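You operate a simulated robot arm through the tools that you are given. There is no shell and no other tool.

The job below is to be done with a simulated robot arm. You get a single attempt, and the scene is never put back.

Task
Slide the trinket box off the dull patch and wax the patch.
Fine: use the yellow cloth pad and put it back; close the tin. Set down upright: cloth pad. A coat counts when it lies all over at full strength: go over it till it gets no stronger.
Where things are to end (x, y in the base frame): trinket box within 0.03 m of [0.34, 0.13].

It is judged by the outcome, as a careful person would: the job done as asked, and still so three seconds after it is handed in. It fails if anything else is knocked over, pushed out of place, dropped, spilled or broken. Flat cloth is picked up by pressing the open fingertips on it (5 to 10 N) and closing them slowly along it; thin cloth reads only 2 to 8 mm in the jaws.

Robot
A 6-joint arm with a two-finger parallel gripper, fixed in place. Base frame: the origin is at the foot of the arm, x ahead of it, y to its left, z up; the work surface is at about z = 0.74. Lengths are in m, angles in rad, forces in N, time in s.
With the tool pointing down near the work surface it reaches from about 0.2 to 0.64 m from the base axis. Its first joint turns from -1.152 to 1.152 rad. Payload 2.7 kg.
Tool frame: the origin (TCP) lies between the finger pads and is the grasp point; the fingertips stand 0.023 m ahead of it; z points along the fingers, y is the line along which they close. The gripper opens to 0.094 m. The fingers are 0.038 m wide and 0.01 m thick; the gripper's body (0.054 by 0.096 m) begins 0.039 m behind the TCP.
Orientation is that of the tool frame in the base frame, as a unit quaternion [x, y, z, w]. With the fingers straight down and closing along the base's y, the tool's x points along the base's -x, its y along +y and its z along -z.

Tools
- The arm moves only by the tool apply_moves. Its arguments are lists of equal length, an entry for each row: "claw": the finger opening in mm, from 0 to 94; "translation": the shift along the tool's x, y, z in mm, a list of three; "dr": the turn, a rotation vector about the tool's x, y, z in rad, a list of three. In form: {"claw": [claw, ...], "translation": [[dx, dy, dz], ...], "dr": [[rx, ry, rz], ...]}. A call has 1 to 20 rows; each row shifts and turns the commanded pose from where the row before left it, along the tool's axes as they then stand. Rows are played at 5 a second. More than 0.05 m and 0.15 rad between two rows, or a gripper value outside its range, and nothing of the call is played. A pose out of reach is approached as far as the arm can. The call stops where the force on the tool passes 90 N (or 10 N more than at its start, if that is more) or the arm is blocked; 0.2 s more then pass. Each finger travels about 0.045 m/s and halts on what it meets, pressing with about 20 N; the grip force reading is that of the motor and also rises with nothing between the fingers. The clock runs only during rows and for 0.2 s after the last one: add rows that do not move to give the fingers time. It gives the time, the measured TCP pose, the force on the tool (base axes), the opening and the grip force at its end, in the units of the frame above (readings bear some noise), with the torque about the TCP (base axes, N m) and any sound that the robot's microphone picked up.
- Cameras (640 x 400 px; columns grow to the right, rows downward): "scene" is fixed at [0.0719, -0.4306, 1.4059]; the picture's right is [0.80, -0.61, 0.00], its down [-0.35, -0.46, -0.82] and it looks along [0.49, 0.65, -0.58] (base axes); focal length 360 px, centre (320, 200). "wrist" rides on the gripper at [0.086, 0.016, -0.075] in the tool frame; the picture's right is [-0.18, 0.98, 0.00], its down [-0.58, -0.11, -0.81] and it looks along [-0.79, -0.15, 0.59] (tool axes); focal length 243 px, centre (320, 200). There is no depth. A picture from a camera that has moved, and an enlarged one, comes with that camera's place and axes in the base frame and with its lens.
- snapshot(camera): a new picture of that camera. It takes no simulated time.
- close_up(camera, box): a new picture of the part [left, top, right, bottom] of that camera's present view, enlarged. It takes no simulated time.
- sign_off(): hands the job in; it is judged then, once.

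Places have to be worked out from the pictures, the camera data and where the tool is seen. Open the gripper and draw the arm clear of the work before you hand the job in, unless the task says otherwise.

The tools are called after "Request:" as name(argument=value, ...) on one line, values as JSON. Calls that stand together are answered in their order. apply_moves: Moves the arm, as the interface text tells. Its arguments: {"type":"object","properties":{"claw":{"type":"array","items":{"type":"number"}},"translation":{"type":"array","items":{"type":"array","items":{"type":"number"}}},"dr":{"type":"array","items":{"type":"array","items":{"type":"number"}}}},"required":["claw","translation","dr"]} The other tools are called the same way: snapshot (camera) takes a picture; close_up (camera, box) takes an enlarged picture of a part of a camera's view; sign_off () hands the job in.

At the start:

```text
clock: 0.0
eef_pos: [0.4201, 0.0024, 1.0241]
ee_rot: [0.0, 1.0, 0.0, 0.001]
force: [0.8, 0.7, 0.3]
wrist_torque: [0.02, 0.01, 0.02]
grip_width: 0.094
grip_force: 0.1
```

scene: 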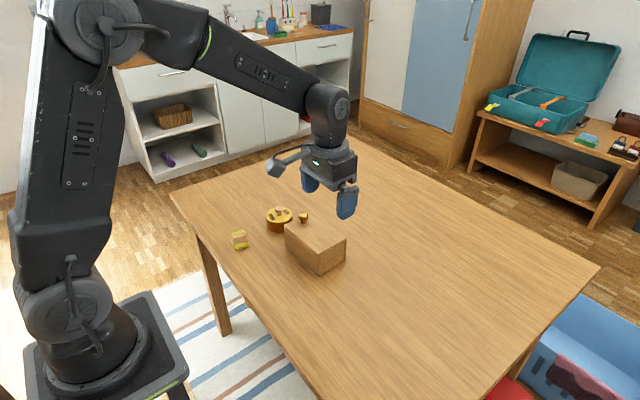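
wrist: 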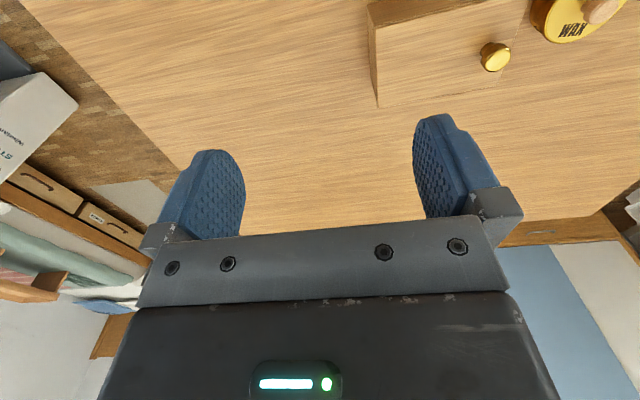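

I'll begin by taking closer looks at the table: the box, tin and yellow pad.

Request:
close_up(camera="scene", box=[210, 180, 370, 290])

Request:
close_up(camera="wrist", box=[340, 0, 640, 180])

```text
3.64 times, centred on (290, 235) of scene
camera zoom: at [0.0719, -0.4306, 1.4059], right [0.8, -0.61, 0.0], down [-0.35, -0.46, -0.82], along [0.49, 0.65, -0.58], focal length 1308 px, centre (429, 73)
```

zoom: 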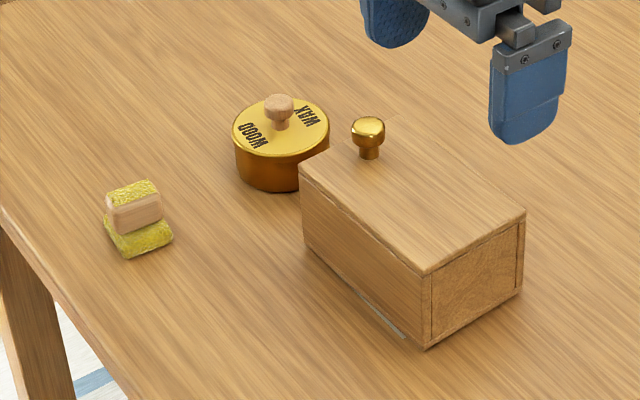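

```text
2.13 times, centred on (490, 90) of wrist
camera zoom: at [0.3343, 0.0178, 1.0999], right [0.18, 0.98, 0.0], down [0.58, -0.11, 0.81], along [0.79, -0.15, -0.59], focal length 518 px, centre (-43, 435)
```

zoom: 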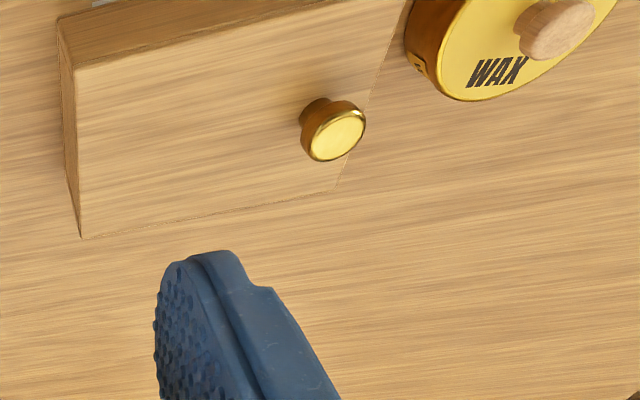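

The scene view puts the box at about (0.48, 0.13), roughly 0.09 x 0.14 x 0.07 m, with a knob on its lid near the +y end. The tin is near (0.47, 0.29) and the pad near (0.33, 0.27). I'll move the arm back and left so the wrist camera can see all of them.

Request:
apply_moves(claw=[94, 94, 94, 94, 94, 94, 94], translation=[[25, 30, -5], [25, 30, -5], [25, 30, -5], [25, 30, -5], [25, 30, -5], [25, 30, -5], [0, 0, 0]], dr=[[0, 0, 0], [0, 0, 0], [0, 0, 0], [0, 0, 0], [0, 0, 0], [0, 0, 0], [0, 0, 0]])

Request:
snapshot(camera="wrist")

Request:
snapshot(camera="scene")

```text
clock: 1.6
eef_pos: [0.27, 0.1835, 1.0538]
ee_rot: [0.001, 1.0, 0.0, 0.0]
force: [0.1, 0.2, -0.5]
wrist_torque: [0.0, -0.03, 0.02]
grip_width: 0.0936
grip_force: 0.1
```

```text
taken
camera wrist: at [0.1841, 0.1979, 1.13], right [0.18, 0.98, 0.0], down [0.58, -0.11, 0.81], along [0.79, -0.15, -0.59], focal length 243 px, centre (320, 200)
```

wrist: 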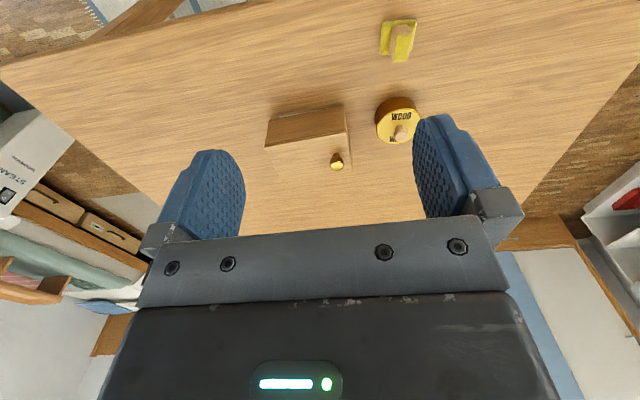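

```text
taken
```

scene: 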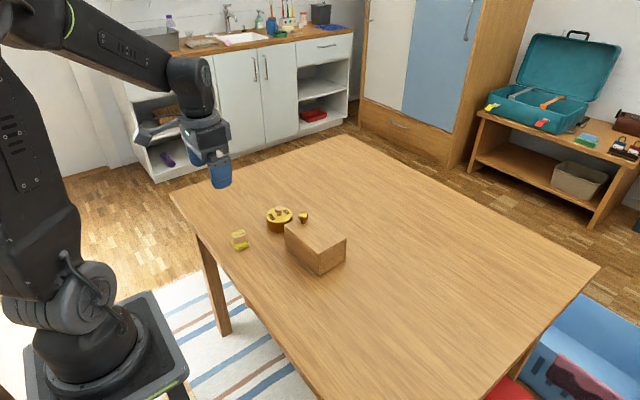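

Request:
close_up(camera="wrist", box=[350, 0, 450, 62])

Request:
close_up(camera="wrist", box=[240, 60, 460, 190])

Request:
close_up(camera="scene", box=[215, 190, 355, 280])

Request:
close_up(camera="scene", box=[222, 220, 262, 258])

```text
6.40 times, centred on (400, 31) of wrist
camera zoom: at [0.1841, 0.1979, 1.13], right [0.18, 0.98, 0.0], down [0.58, -0.11, 0.81], along [0.79, -0.15, -0.59], focal length 1553 px, centre (-192, 1282)
```

zoom: 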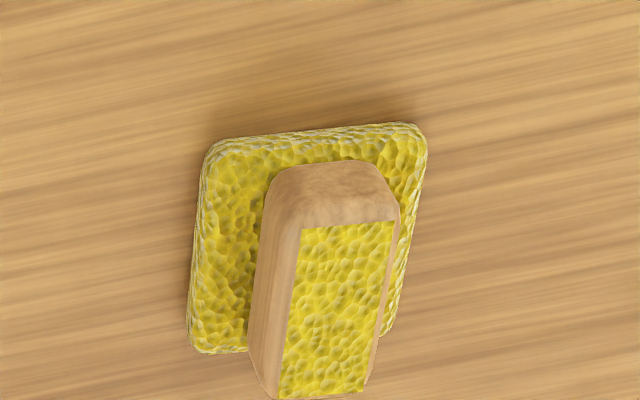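

```text
2.91 times, centred on (350, 125) of wrist
camera zoom: at [0.1841, 0.1979, 1.13], right [0.18, 0.98, 0.0], down [0.58, -0.11, 0.81], along [0.79, -0.15, -0.59], focal length 706 px, centre (233, 418)
```

zoom: 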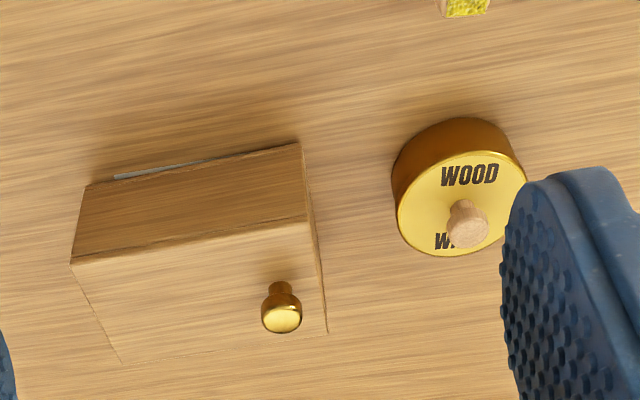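

```text
4.44 times, centred on (285, 235) of scene
camera zoom: at [0.0719, -0.4306, 1.4059], right [0.8, -0.61, 0.0], down [-0.35, -0.46, -0.82], along [0.49, 0.65, -0.58], focal length 1599 px, centre (476, 44)
```

zoom: 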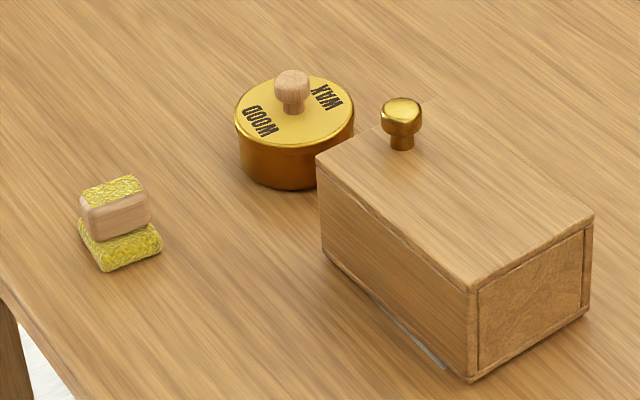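

```text
10.53 times, centred on (242, 239) of scene
camera zoom: at [0.0719, -0.4306, 1.4059], right [0.8, -0.61, 0.0], down [-0.35, -0.46, -0.82], along [0.49, 0.65, -0.58], focal length 3787 px, centre (1141, -210)
```

zoom: 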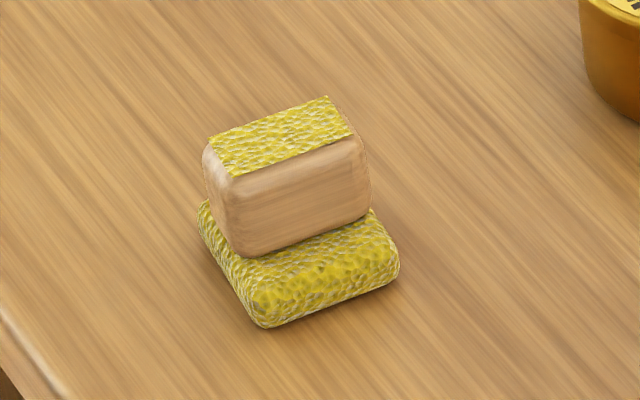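

The pad sits at about (0.34, 0.28) and its grip block is roughly 22 mm wide along y. The box is about 92 mm wide, too wide to grip, so I'll push it toward the base from its far side with the open fingers. I'm going above that far side first, tilting the tool so the camera clears the knob.

Request:
apply_moves(claw=[94, 94, 94, 94, 94, 94, 94, 94, 94, 94, 94], translation=[[-38, -7, 7], [-38, -7, 7], [-38, -7, 7], [-38, -7, 7], [-38, -7, 7], [-38, -7, 7], [-38, -7, 7], [-38, -8, 7], [0, 0, 0], [0, 0, 0], [0, 0, 0]], dr=[[0, 0, 0], [0, 0, 0], [0, 0, 0], [0, 0, 0], [0, 0, 0], [0, 0, 0], [0, 0, 0], [0, 0, 0], [0, 0.125, 0], [0, 0.125, 0], [0, 0, 0]])

Request:
snapshot(camera="wrist")

Request:
snapshot(camera="scene")

```text
clock: 4.0
eef_pos: [0.5746, 0.124, 0.9984]
ee_rot: [0.0, 0.992, 0.0, -0.125]
force: [0.8, 0.6, -0.2]
wrist_torque: [-0.03, 0.01, -0.03]
grip_width: 0.094
grip_force: 0.1
```

```text
taken
camera wrist: at [0.5094, 0.1405, 1.093], right [0.18, 0.98, -0.05], down [0.76, -0.11, 0.64], along [0.62, -0.15, -0.77], focal length 243 px, centre (320, 200)
```

wrist: 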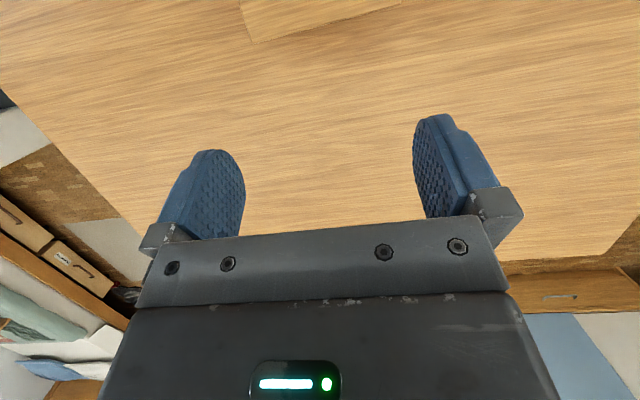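

```text
taken
```

scene: 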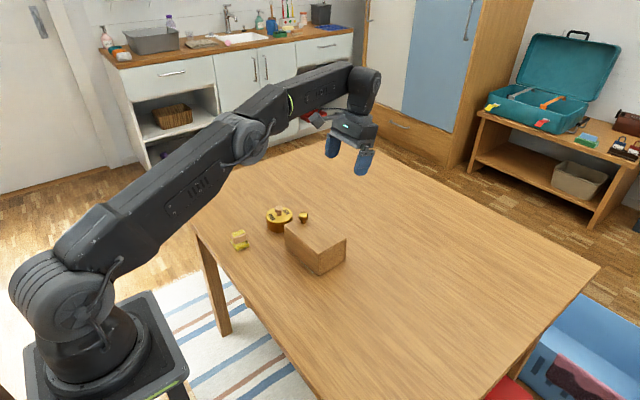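

The far edge of the lid reads x ≈ 0.526, and the fingertip edges are about 25 mm beyond it. I'll descend straight down to TCP z ≈ 0.79, which puts contact around half the box height.

Request:
apply_moves(claw=[94, 94, 94, 94, 94, 94, 94, 94], translation=[[-8.7, 0, 33.9], [-8.7, 0, 33.9], [-8.7, 0, 33.9], [-8.7, 0, 33.9], [-6.2, 0, 24.2], [-6.2, 0, 24.2], [-4.2, 0, 16.5], [0, 0, 0]], dr=[[0, 0, 0], [0, 0, 0], [0, 0, 0], [0, 0, 0], [0, 0, 0], [0, 0, 0], [0, 0, 0], [0, 0, 0]])

Request:
snapshot(camera="wrist")

Request:
close_up(camera="scene", box=[215, 150, 415, 275])

```text
clock: 5.8
eef_pos: [0.5772, 0.1258, 0.7916]
ee_rot: [0.0, 0.992, 0.0, -0.123]
force: [0.4, 0.3, 0.5]
wrist_torque: [0.0, -0.03, -0.01]
grip_width: 0.0941
grip_force: 0.0
```

```text
taken
camera wrist: at [0.5111, 0.1406, 0.8866], right [0.18, 0.98, -0.04], down [0.76, -0.11, 0.64], along [0.62, -0.15, -0.77], focal length 243 px, centre (320, 200)
```

wrist: 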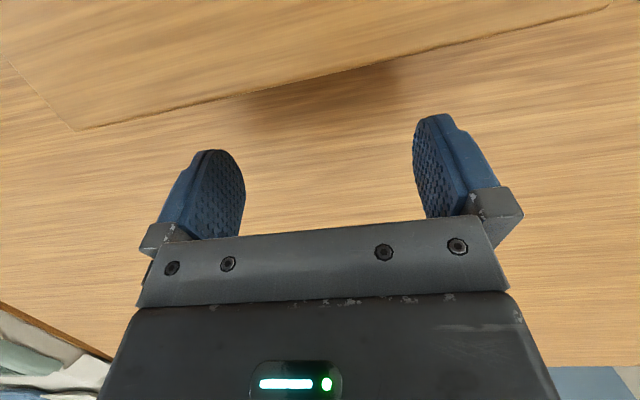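

```text
3.20 times, centred on (315, 212) of scene
camera zoom: at [0.0719, -0.4306, 1.4059], right [0.8, -0.61, 0.0], down [-0.35, -0.46, -0.82], along [0.49, 0.65, -0.58], focal length 1151 px, centre (336, 160)
```

zoom: 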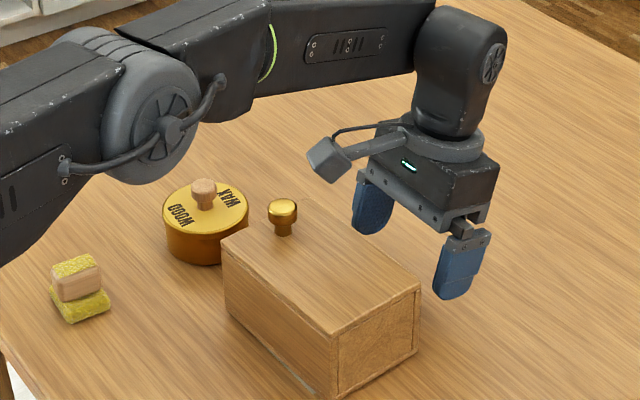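

The fingers are beyond the box with the camera clear of the knob. I'll now push slowly toward -x by about 100 mm and check.

Request:
apply_moves(claw=[94, 94, 94, 94, 94, 94, 94, 94, 94, 94, 94, 94], translation=[[6.8, 0, 1.7], [6.8, 0, 1.7], [5.8, 0, 1.5], [5.8, 0, 1.5], [5.8, 0, 1.5], [5.8, 0, 1.5], [5.8, 0, 1.5], [5.8, 0, 1.5], [5.8, 0, 1.5], [5.8, 0, 1.5], [5.8, 0, 1.5], [5.8, 0, 1.5]], dr=[[0, 0, 0], [0, 0, 0], [0, 0, 0], [0, 0, 0], [0, 0, 0], [0, 0, 0], [0, 0, 0], [0, 0, 0], [0, 0, 0], [0, 0, 0], [0, 0, 0], [0, 0, 0]])

Request:
snapshot(camera="wrist")

Request:
close_up(camera="scene", box=[215, 150, 415, 275])

```text
clock: 8.4
eef_pos: [0.5018, 0.1253, 0.7908]
ee_rot: [0.0, 0.992, 0.001, -0.124]
force: [5.8, -0.7, 2.1]
wrist_torque: [-0.1, -0.03, 0.02]
grip_width: 0.094
grip_force: 0.0
```

```text
taken
camera wrist: at [0.4358, 0.1408, 0.8851], right [0.18, 0.98, -0.04], down [0.76, -0.11, 0.64], along [0.62, -0.15, -0.77], focal length 243 px, centre (320, 200)
```

wrist: 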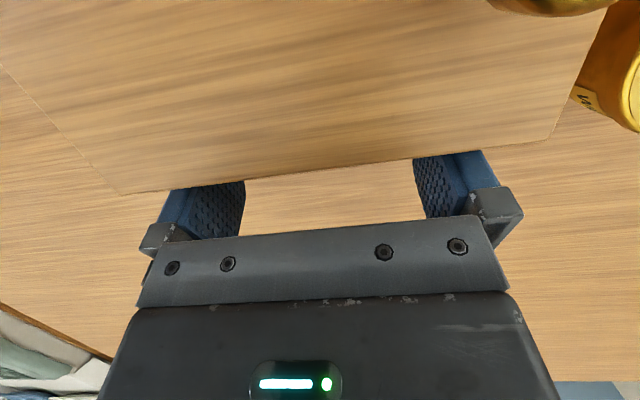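

```text
3.20 times, centred on (315, 212) of scene
camera zoom: at [0.072, -0.4306, 1.4058], right [0.8, -0.61, 0.0], down [-0.35, -0.46, -0.82], along [0.49, 0.65, -0.58], focal length 1151 px, centre (336, 160)
```

zoom: 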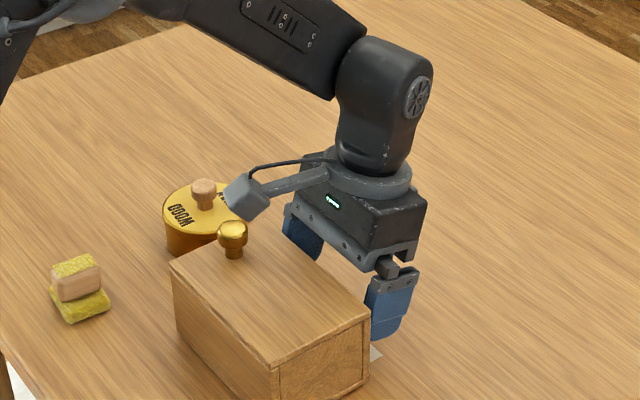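

The box is sliding cleanly with about 6 N, and a greyish patch is appearing behind it. I'll continue pushing by another 78 mm.

Request:
apply_moves(claw=[94, 94, 94, 94, 94, 94, 94, 94, 94, 94, 94, 94, 94, 94], translation=[[5.8, 0, 1.5], [5.8, 0, 1.5], [5.8, 0, 1.5], [5.8, 0, 1.5], [5.8, 0, 1.5], [5.8, 0, 1.5], [5.8, 0, 1.5], [5.8, 0, 1.5], [5.8, 0, 1.5], [5.8, 0, 1.5], [5.8, 0, 1.5], [5.8, 0, 1.5], [5.8, 0, 1.5], [0, 0, 0]], dr=[[0, 0, 0], [0, 0, 0], [0, 0, 0], [0, 0, 0], [0, 0, 0], [0, 0, 0], [0, 0, 0], [0, 0, 0], [0, 0, 0], [0, 0, 0], [0, 0, 0], [0, 0, 0], [0, 0, 0], [0, 0, 0]])

Request:
snapshot(camera="wrist")

Request:
close_up(camera="scene", box=[200, 170, 400, 295])

```text
clock: 11.4
eef_pos: [0.4237, 0.1251, 0.7927]
ee_rot: [0.0, 0.992, 0.001, -0.125]
force: [3.8, -0.2, -1.3]
wrist_torque: [0.02, -0.02, 0.16]
grip_width: 0.0939
grip_force: 0.1
```

```text
taken
camera wrist: at [0.3586, 0.1402, 0.8857], right [0.18, 0.98, -0.05], down [0.76, -0.11, 0.64], along [0.62, -0.15, -0.77], focal length 243 px, centre (320, 200)
```

wrist: 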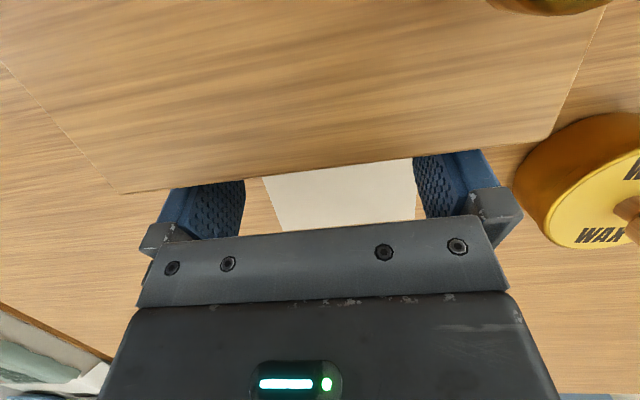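

```text
3.20 times, centred on (300, 232) of scene
camera zoom: at [0.072, -0.4306, 1.4059], right [0.8, -0.61, 0.0], down [-0.35, -0.46, -0.82], along [0.49, 0.65, -0.58], focal length 1151 px, centre (384, 96)
```

zoom: 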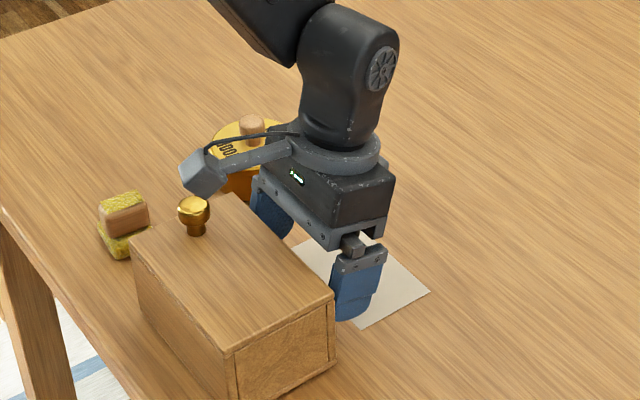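

The box's far edge is now at about x = 0.402, so its centre is near 0.355. I'll push 15 mm more to reach 0.34, then back off and rise.

Request:
apply_moves(claw=[94, 94, 94, 94, 94, 94, 94, 94, 94, 94], translation=[[4.9, 0, 1.2], [4.9, 0, 1.2], [4.9, 0, 1.2], [0, 0, 0], [-9.7, 0, -2.5], [-14.5, 0, -3.7], [-14.5, 0, -3.7], [9.9, 0, -38.8], [9.9, 0, -38.8], [9.9, 0, -38.8]], dr=[[0, 0, 0], [0, 0, 0], [0, 0, 0], [0, 0, 0], [0, 0, 0], [0, 0, 0], [0, 0, 0], [0, 0, 0], [0, 0, 0], [0, 0, 0]])

Request:
snapshot(camera="wrist")

Request:
snapshot(camera="scene")

```text
clock: 13.6
eef_pos: [0.4499, 0.124, 0.9129]
ee_rot: [0.0, 0.992, -0.001, -0.124]
force: [0.2, -0.3, -0.9]
wrist_torque: [-0.04, 0.02, 0.01]
grip_width: 0.0939
grip_force: 0.0
```

```text
taken
camera wrist: at [0.3841, 0.1401, 1.0078], right [0.18, 0.98, -0.05], down [0.76, -0.11, 0.64], along [0.62, -0.15, -0.77], focal length 243 px, centre (320, 200)
```

wrist: 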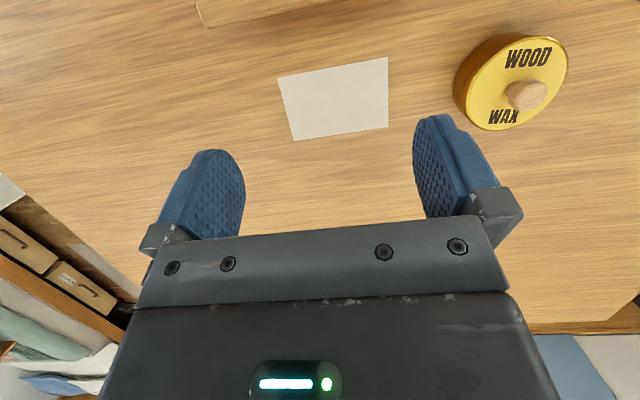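

```text
taken
```

scene: 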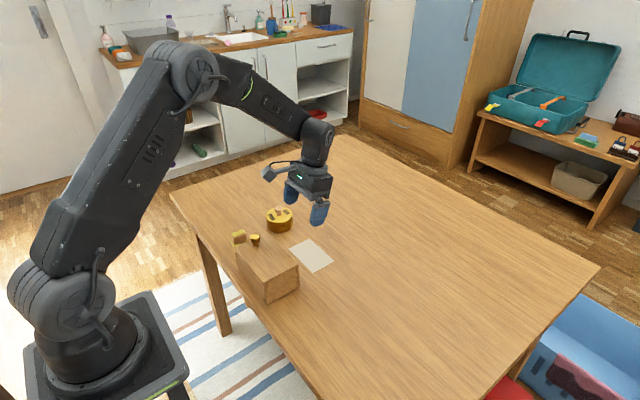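

The box centre is now about (0.34, 0.125). The patch is fully exposed, spanning x 0.435–0.505 and y 0.075–0.183. Next I'll level the tool, move above the tin at about (0.466, 0.284) and check.

Request:
apply_moves(claw=[94, 94, 94, 94, 94, 94, 94, 94], translation=[[0, 0, 0], [0, 0, 0], [-4, 40, 0], [-4, 40, 0], [-4, 40, 0], [-4, 40, 0], [0, 0, 0], [0, 0, 0]], dr=[[0, -0.125, 0], [0, -0.125, 0], [0, 0, 0], [0, 0, 0], [0, 0, 0], [0, 0, 0], [0, 0, 0], [0, 0, 0]])

Request:
snapshot(camera="wrist")

Request:
close_up(camera="scene", box=[200, 150, 360, 310])

```text
clock: 15.4
eef_pos: [0.4645, 0.2862, 0.9105]
ee_rot: [0.0, 1.0, 0.001, 0.001]
force: [0.8, -0.3, 0.4]
wrist_torque: [-0.03, -0.02, 0.02]
grip_width: 0.0939
grip_force: 0.0
```

```text
taken
camera wrist: at [0.3786, 0.3011, 0.9851], right [0.18, 0.98, 0.0], down [0.58, -0.11, 0.81], along [0.79, -0.15, -0.59], focal length 243 px, centre (320, 200)
```

wrist: 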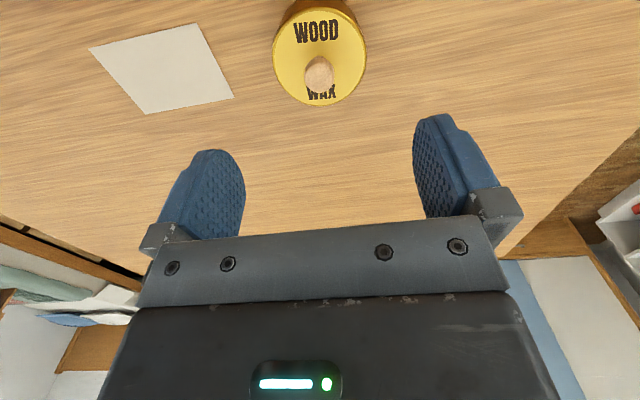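

```text
2.50 times, centred on (280, 230) of scene
camera zoom: at [0.0719, -0.4305, 1.4059], right [0.8, -0.61, 0.0], down [-0.35, -0.46, -0.82], along [0.49, 0.65, -0.58], focal length 900 px, centre (420, 125)
```

zoom: 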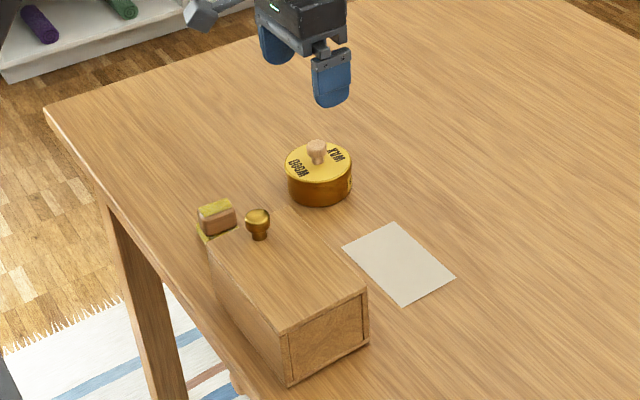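

The TCP is directly above the lid knob, which I place at (0.466, 0.286). I'll descend to about z 0.825, partly closing the fingers on the way, and check.

Request:
apply_moves(claw=[80, 70, 60, 50, 50], translation=[[0, 0, 30], [0, 0, 30], [0, 0, 25], [0, 0, 0], [0, 0, 0]], dr=[[0, 0, 0], [0, 0, 0], [0, 0, 0], [0, 0, 0], [0, 0, 0]])

Request:
snapshot(camera="wrist")

Request:
close_up(camera="scene", box=[240, 150, 340, 250])

```text
clock: 16.6
eef_pos: [0.4646, 0.2845, 0.8256]
ee_rot: [0.001, 1.0, 0.0, 0.001]
force: [0.6, -0.1, 0.0]
wrist_torque: [-0.04, -0.03, 0.01]
grip_width: 0.05
grip_force: 0.1
```

```text
taken
camera wrist: at [0.3777, 0.3007, 0.901], right [0.18, 0.98, 0.0], down [0.58, -0.11, 0.81], along [0.79, -0.15, -0.59], focal length 243 px, centre (320, 200)
```

wrist: 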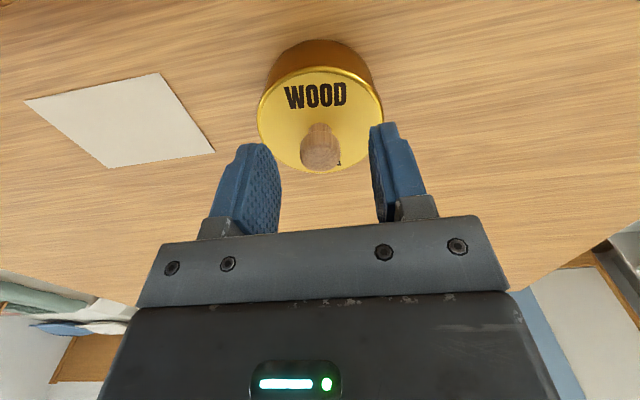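

```text
4.00 times, centred on (290, 200) of scene
camera zoom: at [0.0719, -0.4306, 1.4059], right [0.8, -0.61, 0.0], down [-0.35, -0.46, -0.82], along [0.49, 0.65, -0.58], focal length 1439 px, centre (440, 200)
```

zoom: 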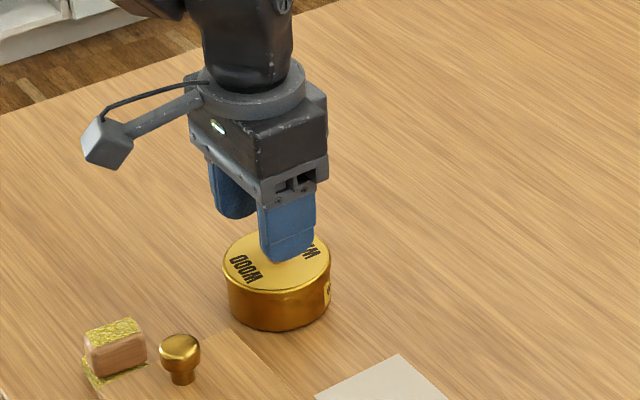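

The knob is between the fingers with its top at about z 0.803. I'll look closer at the small label on the tin's side before gripping.

Request:
close_up(camera="scene", box=[290, 200, 330, 238])

Request:
close_up(camera="wrist", box=[240, 30, 410, 190])

```text
10.53 times, centred on (310, 219) of scene
camera zoom: at [0.0719, -0.4306, 1.4059], right [0.8, -0.61, 0.0], down [-0.35, -0.46, -0.82], along [0.49, 0.65, -0.58], focal length 3787 px, centre (425, 0)
```

zoom: 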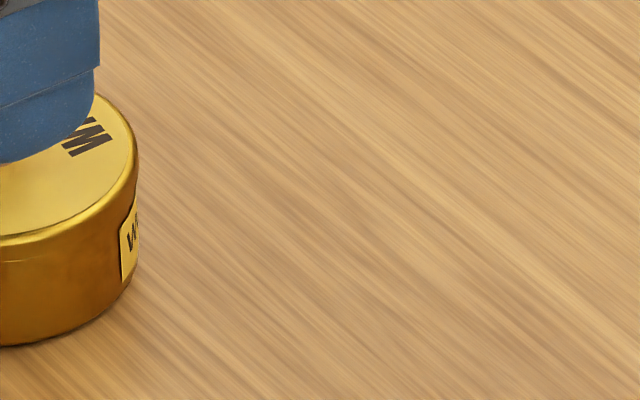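

```text
2.50 times, centred on (325, 110) of wrist
camera zoom: at [0.3777, 0.3007, 0.901], right [0.18, 0.98, 0.0], down [0.58, -0.11, 0.81], along [0.79, -0.15, -0.59], focal length 606 px, centre (308, 425)
```

zoom: 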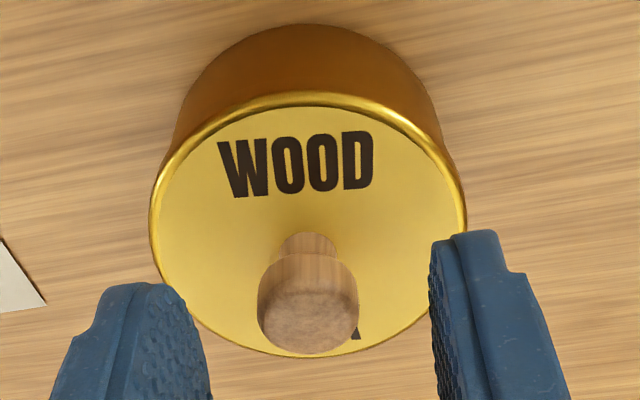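

The label just says WAX. The knob is about 2 mm toward -y of the gap centre, so I'll correct that, descend to z ≈ 0.807 and close on the knob.

Request:
apply_moves(claw=[50, 50, 50, 35, 25, 15, 5, 0, 0, 0, 0], translation=[[0, -2, 6], [0, 0, 7], [0, 0, 6], [0, 0, 0], [0, 0, 0], [0, 0, 0], [0, 0, 0], [0, 0, 0], [0, 0, 0], [0, 0, 0], [0, 0, 0]], dr=[[0, 0, 0], [0, 0, 0], [0, 0, 0], [0, 0, 0], [0, 0, 0], [0, 0, 0], [0, 0, 0], [0, 0, 0], [0, 0, 0], [0, 0, 0], [0, 0, 0]])

Request:
snapshot(camera="wrist")

Request:
close_up(camera="scene", box=[240, 150, 340, 250])

```text
clock: 19.0
eef_pos: [0.4639, 0.2827, 0.8077]
ee_rot: [0.0, 1.0, 0.0, 0.001]
force: [-1.3, -0.8, 3.9]
wrist_torque: [-0.12, 0.04, 0.0]
grip_width: 0.0214
grip_force: 19.9
heard: snap
```

```text
taken
camera wrist: at [0.3782, 0.2982, 0.8832], right [0.18, 0.98, 0.0], down [0.58, -0.11, 0.81], along [0.79, -0.15, -0.59], focal length 243 px, centre (320, 200)
```

wrist: 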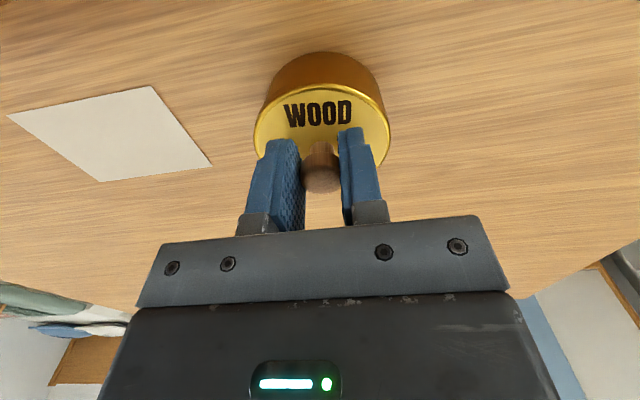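

```text
4.00 times, centred on (290, 200) of scene
camera zoom: at [0.0719, -0.4306, 1.4058], right [0.8, -0.61, 0.0], down [-0.35, -0.46, -0.82], along [0.49, 0.65, -0.58], focal length 1439 px, centre (440, 200)
```

zoom: 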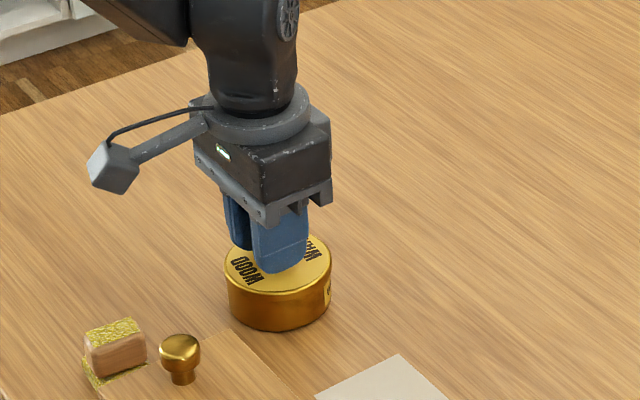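

The knob is gripped at 21 mm, and a snap was heard. I'll lift slowly in small steps and watch the force.

Request:
apply_moves(claw=[0, 0, 0, 0, 0, 0], translation=[[0, 0, -2], [0, 0, -2], [0, 0, -2], [0, 0, -2], [0, 0, -2], [0, 0, 0]], dr=[[0, 0, 0], [0, 0, 0], [0, 0, 0], [0, 0, 0], [0, 0, 0], [0, 0, 0]])

Request:
snapshot(camera="wrist")

Request:
close_up(camera="scene", box=[240, 150, 340, 250])

```text
clock: 20.4
eef_pos: [0.4649, 0.2818, 0.8164]
ee_rot: [0.0, 1.0, 0.0, 0.0]
force: [-0.1, -1.0, -0.2]
wrist_torque: [0.02, -0.01, 0.01]
grip_width: 0.0213
grip_force: 20.1
```

```text
taken
camera wrist: at [0.3782, 0.2984, 0.8928], right [0.18, 0.98, 0.0], down [0.58, -0.11, 0.81], along [0.79, -0.15, -0.59], focal length 243 px, centre (320, 200)
```

wrist: 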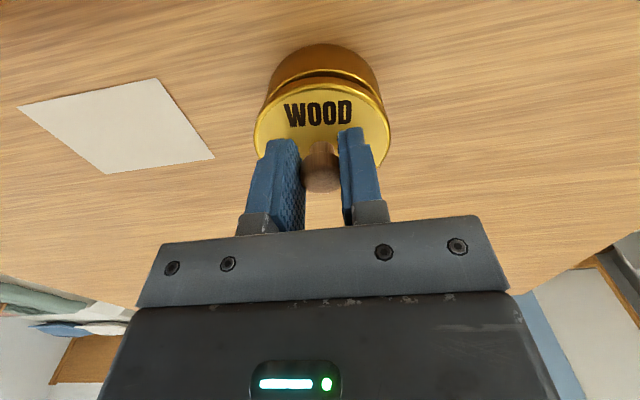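

```text
4.00 times, centred on (290, 200) of scene
camera zoom: at [0.0719, -0.4306, 1.4059], right [0.8, -0.61, 0.0], down [-0.35, -0.46, -0.82], along [0.49, 0.65, -0.58], focal length 1439 px, centre (440, 200)
```

zoom: 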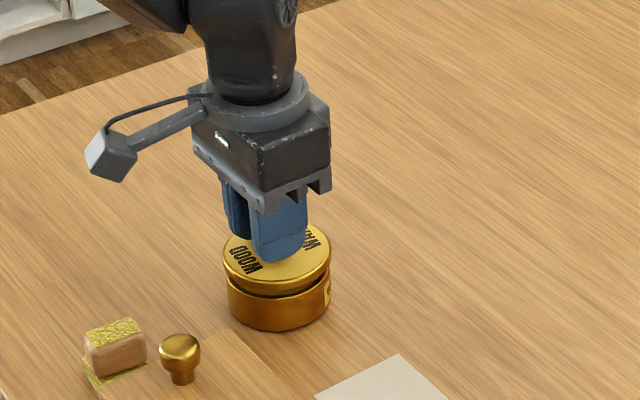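

The lid lifts off cleanly. I'll raise it and take a look into the tin, then carry it to a free spot at about (0.42, 0.40).

Request:
apply_moves(claw=[0, 0, 0, 0, 0, 0, 0, 0], translation=[[0, 0, -10], [0, 0, -20], [0, 0, -35], [11, 29, 0], [11, 30, 0], [11, 30, 0], [11, 30, 0], [0, 0, 0]], dr=[[0, 0, 0], [0, 0, 0], [0, 0, 0], [0, 0, 0], [0, 0, 0], [0, 0, 0], [0, 0, 0], [0, 0, 0]])

Request:
snapshot(camera="wrist")

Request:
snapshot(camera="scene")

Request:
close_up(camera="scene", box=[210, 130, 350, 260])

```text
clock: 22.2
eef_pos: [0.4205, 0.4035, 0.8819]
ee_rot: [0.001, 1.0, 0.0, 0.0]
force: [0.6, 0.3, -0.3]
wrist_torque: [-0.02, 0.0, -0.02]
grip_width: 0.0213
grip_force: 20.6
```

```text
taken
camera wrist: at [0.334, 0.4189, 0.9585], right [0.19, 0.98, 0.0], down [0.58, -0.11, 0.81], along [0.79, -0.15, -0.59], focal length 243 px, centre (320, 200)
```

wrist: 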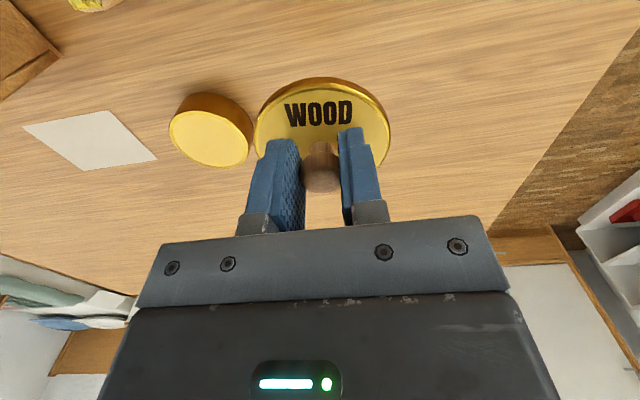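

```text
taken
```

scene: 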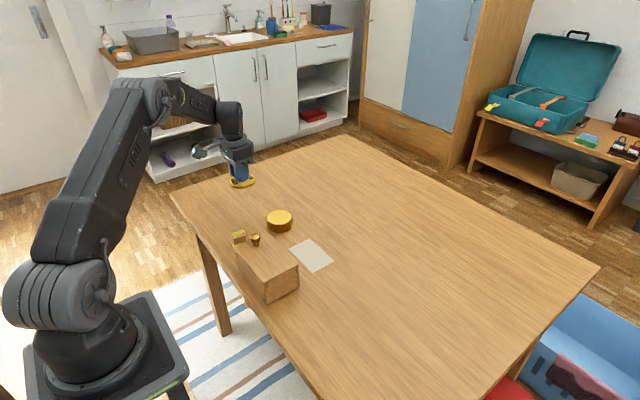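

```text
3.08 times, centred on (280, 195) of scene
camera zoom: at [0.0719, -0.4305, 1.4059], right [0.8, -0.61, 0.0], down [-0.35, -0.46, -0.82], along [0.49, 0.65, -0.58], focal length 1107 px, centre (443, 215)
```

zoom: 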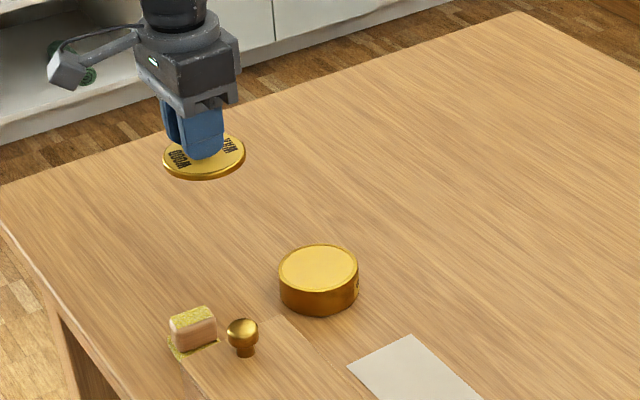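

The tin is open, with wax nearly up to its rim, and the lid is held. I'll lower the lid toward the table here, slowing near contact.

Request:
apply_moves(claw=[0, 0, 0, 0, 0, 0, 0], translation=[[0, 0, 35], [0, 0, 30], [0, 0, 18], [0, 0, 4], [0, 0, 3], [0, 0, 2], [0, 0, 0]], dr=[[0, 0, 0], [0, 0, 0], [0, 0, 0], [0, 0, 0], [0, 0, 0], [0, 0, 0], [0, 0, 0]])

Request:
close_up(camera="scene", box=[200, 150, 290, 230])

```text
clock: 23.8
eef_pos: [0.4209, 0.4027, 0.7898]
ee_rot: [0.0, 1.0, 0.0, 0.001]
force: [-0.4, 0.8, -0.3]
wrist_torque: [-0.01, 0.0, 0.01]
grip_width: 0.0213
grip_force: 19.5
```

```text
5.00 times, centred on (245, 190) of scene
camera zoom: at [0.0719, -0.4306, 1.4059], right [0.8, -0.61, 0.0], down [-0.35, -0.46, -0.82], along [0.49, 0.65, -0.58], focal length 1799 px, centre (695, 250)
```

zoom: 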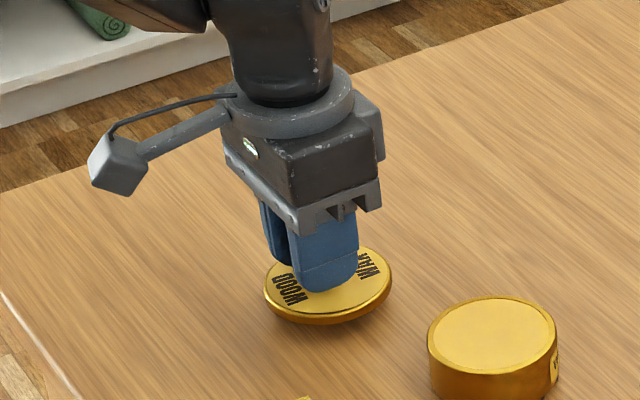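

The lid is just above the table with no contact force yet. I'll step down 1 mm at a time.

Request:
apply_moves(claw=[0, 0, 0, 0, 0, 0], translation=[[0, 0, 1], [0, 0, 1], [0, 0, 1], [0, 0, 1], [0, 0, 1], [0, 0, 0]], dr=[[0, 0, 0], [0, 0, 0], [0, 0, 0], [0, 0, 0], [0, 0, 0], [0, 0, 0]])

Request:
close_up(camera="scene", box=[200, 150, 290, 230])

```text
clock: 25.2
eef_pos: [0.4204, 0.401, 0.7852]
ee_rot: [0.0, 1.0, 0.0, 0.001]
force: [0.2, -0.2, -0.3]
wrist_torque: [-0.01, 0.0, 0.0]
grip_width: 0.0211
grip_force: 19.9
```

```text
5.00 times, centred on (245, 190) of scene
camera zoom: at [0.0719, -0.4306, 1.4059], right [0.8, -0.61, 0.0], down [-0.35, -0.46, -0.82], along [0.49, 0.65, -0.58], focal length 1799 px, centre (695, 250)
```

zoom: 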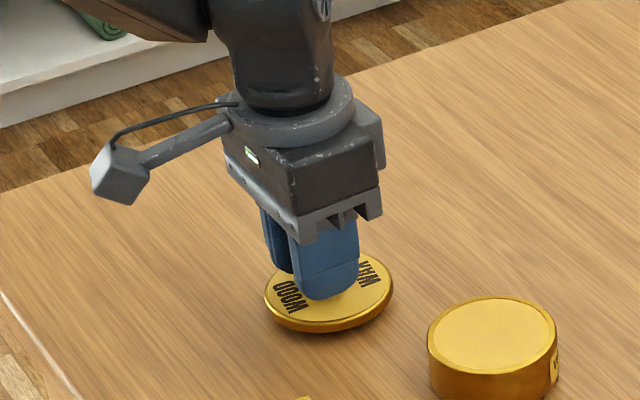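

Request:
apply_moves(claw=[0, 0, 0, 0, 0], translation=[[0, 0, 1], [0, 0, 1], [0, 0, 1], [0, 0, 1], [0, 0, 0]], dr=[[0, 0, 0], [0, 0, 0], [0, 0, 0], [0, 0, 0], [0, 0, 0]])

Request:
close_up(camera="scene", box=[200, 150, 290, 230])

```text
clock: 26.4
eef_pos: [0.4202, 0.4015, 0.7812]
ee_rot: [0.0, 1.0, 0.0, 0.001]
force: [0.0, 0.6, -0.4]
wrist_torque: [0.0, 0.0, -0.01]
grip_width: 0.0212
grip_force: 19.9
```

```text
5.00 times, centred on (245, 190) of scene
camera zoom: at [0.0719, -0.4306, 1.4059], right [0.8, -0.61, 0.0], down [-0.35, -0.46, -0.82], along [0.49, 0.65, -0.58], focal length 1799 px, centre (695, 250)
```

zoom: 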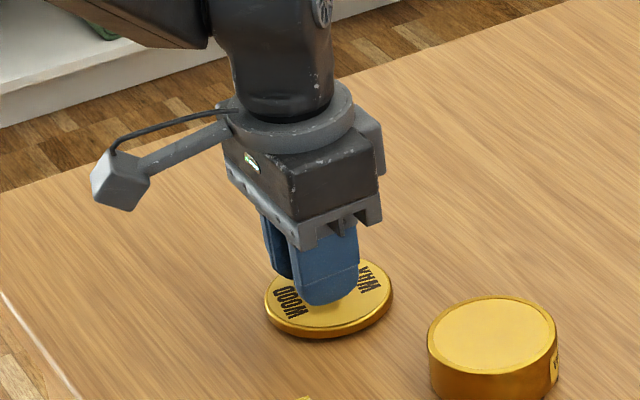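

No contact yet, though it must be within a millimetre or two. I'll continue down.

Request:
apply_moves(claw=[0, 0, 0, 0], translation=[[0, 0, 1], [0, 0, 1], [0, 0, 1], [0, 0, 0]], dr=[[0, 0, 0], [0, 0, 0], [0, 0, 0], [0, 0, 0]])

```text
clock: 27.4
eef_pos: [0.4212, 0.4033, 0.7789]
ee_rot: [0.0, 1.0, 0.001, 0.001]
force: [-0.2, -0.3, 0.1]
wrist_torque: [0.03, -0.03, 0.0]
grip_width: 0.021
grip_force: 19.9
```

Request:
apply_moves(claw=[0, 0, 0], translation=[[0, 0, 1], [0, 0, 1], [0, 0, 0]], dr=[[0, 0, 0], [0, 0, 0], [0, 0, 0]])

Request:
close_up(camera="scene", box=[220, 170, 270, 210])

```text
clock: 28.2
eef_pos: [0.4202, 0.4022, 0.7771]
ee_rot: [0.0, 1.0, 0.0, 0.0]
force: [-0.1, -0.5, -1.2]
wrist_torque: [0.01, 0.0, -0.01]
grip_width: 0.0213
grip_force: 20.1
```

```text
10.00 times, centred on (245, 190) of scene
camera zoom: at [0.0719, -0.4306, 1.4059], right [0.8, -0.61, 0.0], down [-0.35, -0.46, -0.82], along [0.49, 0.65, -0.58], focal length 3598 px, centre (1070, 300)
```

zoom: 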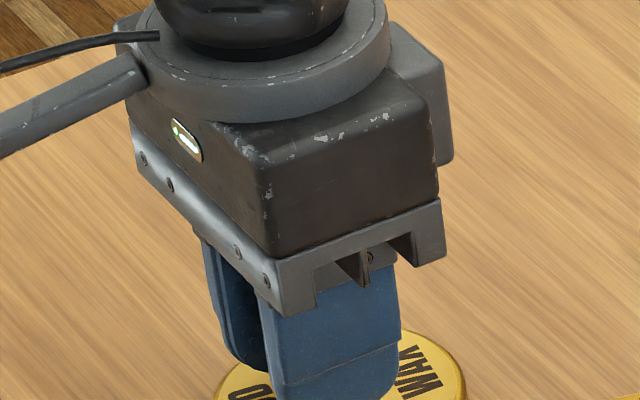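

Request:
apply_moves(claw=[0, 0, 0], translation=[[0, 0, 1], [0, 0, 1], [0, 0, 0]], dr=[[0, 0, 0], [0, 0, 0], [0, 0, 0]])

Request:
close_up(camera="scene", box=[225, 190, 285, 228])

```text
clock: 29.0
eef_pos: [0.4216, 0.4033, 0.7775]
ee_rot: [-0.001, 1.0, 0.0, 0.001]
force: [-4.6, -2.4, 13.0]
wrist_torque: [-0.2, 0.09, -0.02]
grip_width: 0.0212
grip_force: 20.1
```

```text
10.53 times, centred on (255, 209) of scene
camera zoom: at [0.0717, -0.4308, 1.4058], right [0.8, -0.61, 0.0], down [-0.35, -0.46, -0.82], along [0.49, 0.65, -0.58], focal length 3787 px, centre (1004, 105)
```

zoom: 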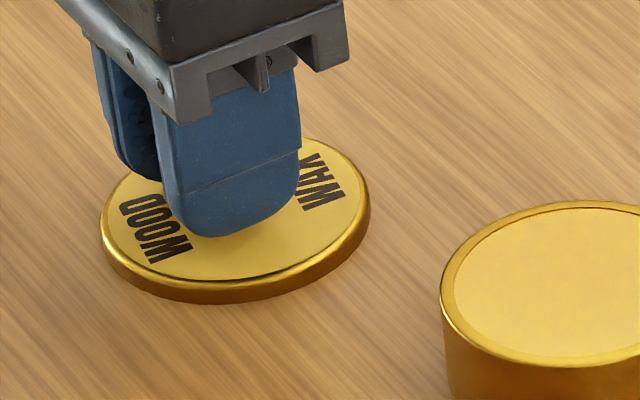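

The lid is on the table (13 N at TCP z 0.777). I'll ease off 1 mm, open the fingers and rise.

Request:
apply_moves(claw=[0, 10, 25, 40, 50, 60, 60, 60, 60], translation=[[0, 0, -1.5], [0, 0, 0], [0, 0, 0], [0, 0, 0], [0, 0, 0], [0, 0, 0], [0, 0, -30], [0, 0, -40], [0, 0, -30]], dr=[[0, 0, 0], [0, 0, 0], [0, 0, 0], [0, 0, 0], [0, 0, 0], [0, 0, 0], [0, 0, 0], [0, 0, 0], [0, 0, 0]])

Request:
close_up(camera="scene", box=[200, 150, 360, 260])

Request:
snapshot(camera="wrist")

```text
clock: 31.0
eef_pos: [0.4192, 0.4024, 0.8771]
ee_rot: [-0.001, 1.0, 0.001, 0.001]
force: [0.6, 0.2, 0.1]
wrist_torque: [0.0, 0.02, 0.0]
grip_width: 0.0597
grip_force: 0.0
```

```text
3.64 times, centred on (280, 205) of scene
camera zoom: at [0.0719, -0.4306, 1.4059], right [0.8, -0.61, 0.0], down [-0.35, -0.46, -0.82], along [0.49, 0.65, -0.58], focal length 1308 px, centre (466, 182)
```

zoom: 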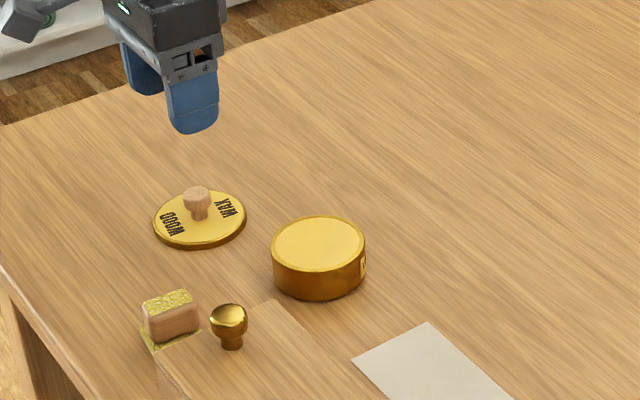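

```text
taken
camera wrist: at [0.3334, 0.4182, 0.9524], right [0.18, 0.98, 0.0], down [0.58, -0.11, 0.81], along [0.79, -0.15, -0.59], focal length 243 px, centre (320, 200)
```

wrist: 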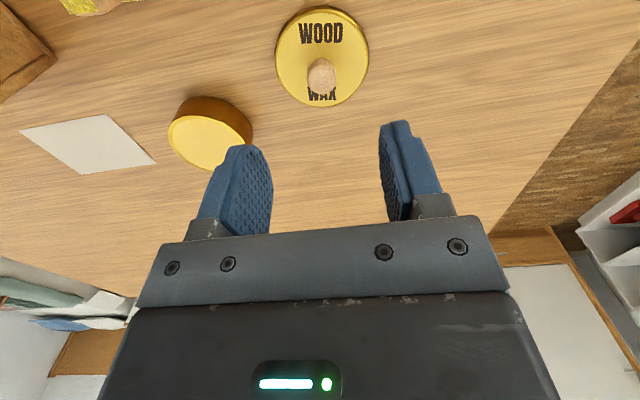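

The lid rests flat at (0.42, 0.40). Next I'll move above the pad at about (0.341, 0.28), turning slightly to match its yaw, and look at it.

Request:
apply_moves(claw=[60, 60, 60, 60, 60, 60], translation=[[20, -30, -5], [20, -30, -5], [20, -31, -5], [18, -31, -5], [0, 0, 0], [0, 0, 0]], dr=[[0, 0, 0], [0, 0, 0], [0, 0, 0], [0, 0, 0], [0, 0, 0.08], [0, 0, 0]])

Request:
snapshot(camera="wrist")

Request:
close_up(camera="scene", box=[200, 170, 320, 270])

```text
clock: 32.4
eef_pos: [0.3427, 0.2817, 0.8934]
ee_rot: [0.039, 0.999, 0.001, 0.0]
force: [-0.5, 0.1, 0.1]
wrist_torque: [0.03, -0.01, 0.01]
grip_width: 0.0599
grip_force: 0.1
```

```text
taken
camera wrist: at [0.258, 0.3034, 0.9698], right [0.26, 0.96, 0.0], down [0.57, -0.16, 0.81], along [0.78, -0.21, -0.59], focal length 243 px, centre (320, 200)
```

wrist: 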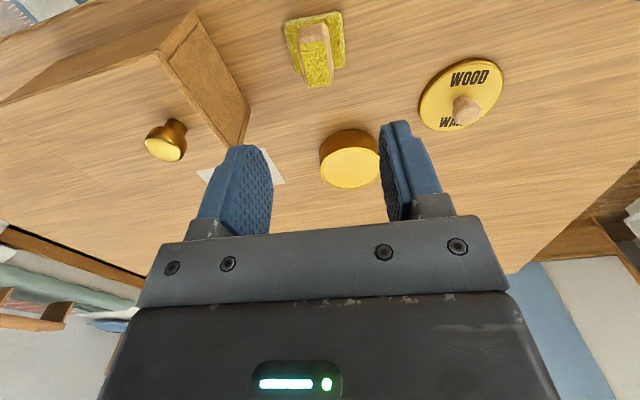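

```text
4.00 times, centred on (260, 220) of scene
camera zoom: at [0.0719, -0.4306, 1.4059], right [0.8, -0.61, 0.0], down [-0.35, -0.46, -0.82], along [0.49, 0.65, -0.58], focal length 1439 px, centre (560, 120)
```

zoom: 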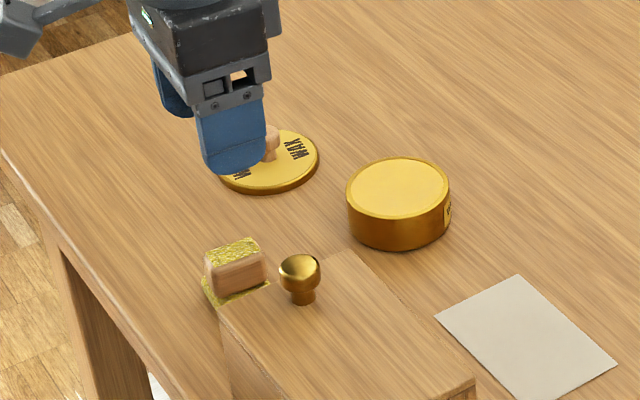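

Request:
close_up(camera="wrist", box=[270, 0, 370, 100])

```text
4.00 times, centred on (320, 50) of wrist
camera zoom: at [0.258, 0.3034, 0.9698], right [0.26, 0.96, 0.0], down [0.57, -0.16, 0.81], along [0.78, -0.21, -0.59], focal length 970 px, centre (320, 800)
```

zoom: 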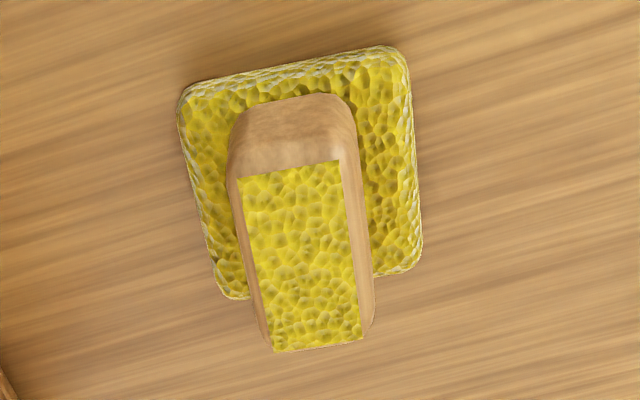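

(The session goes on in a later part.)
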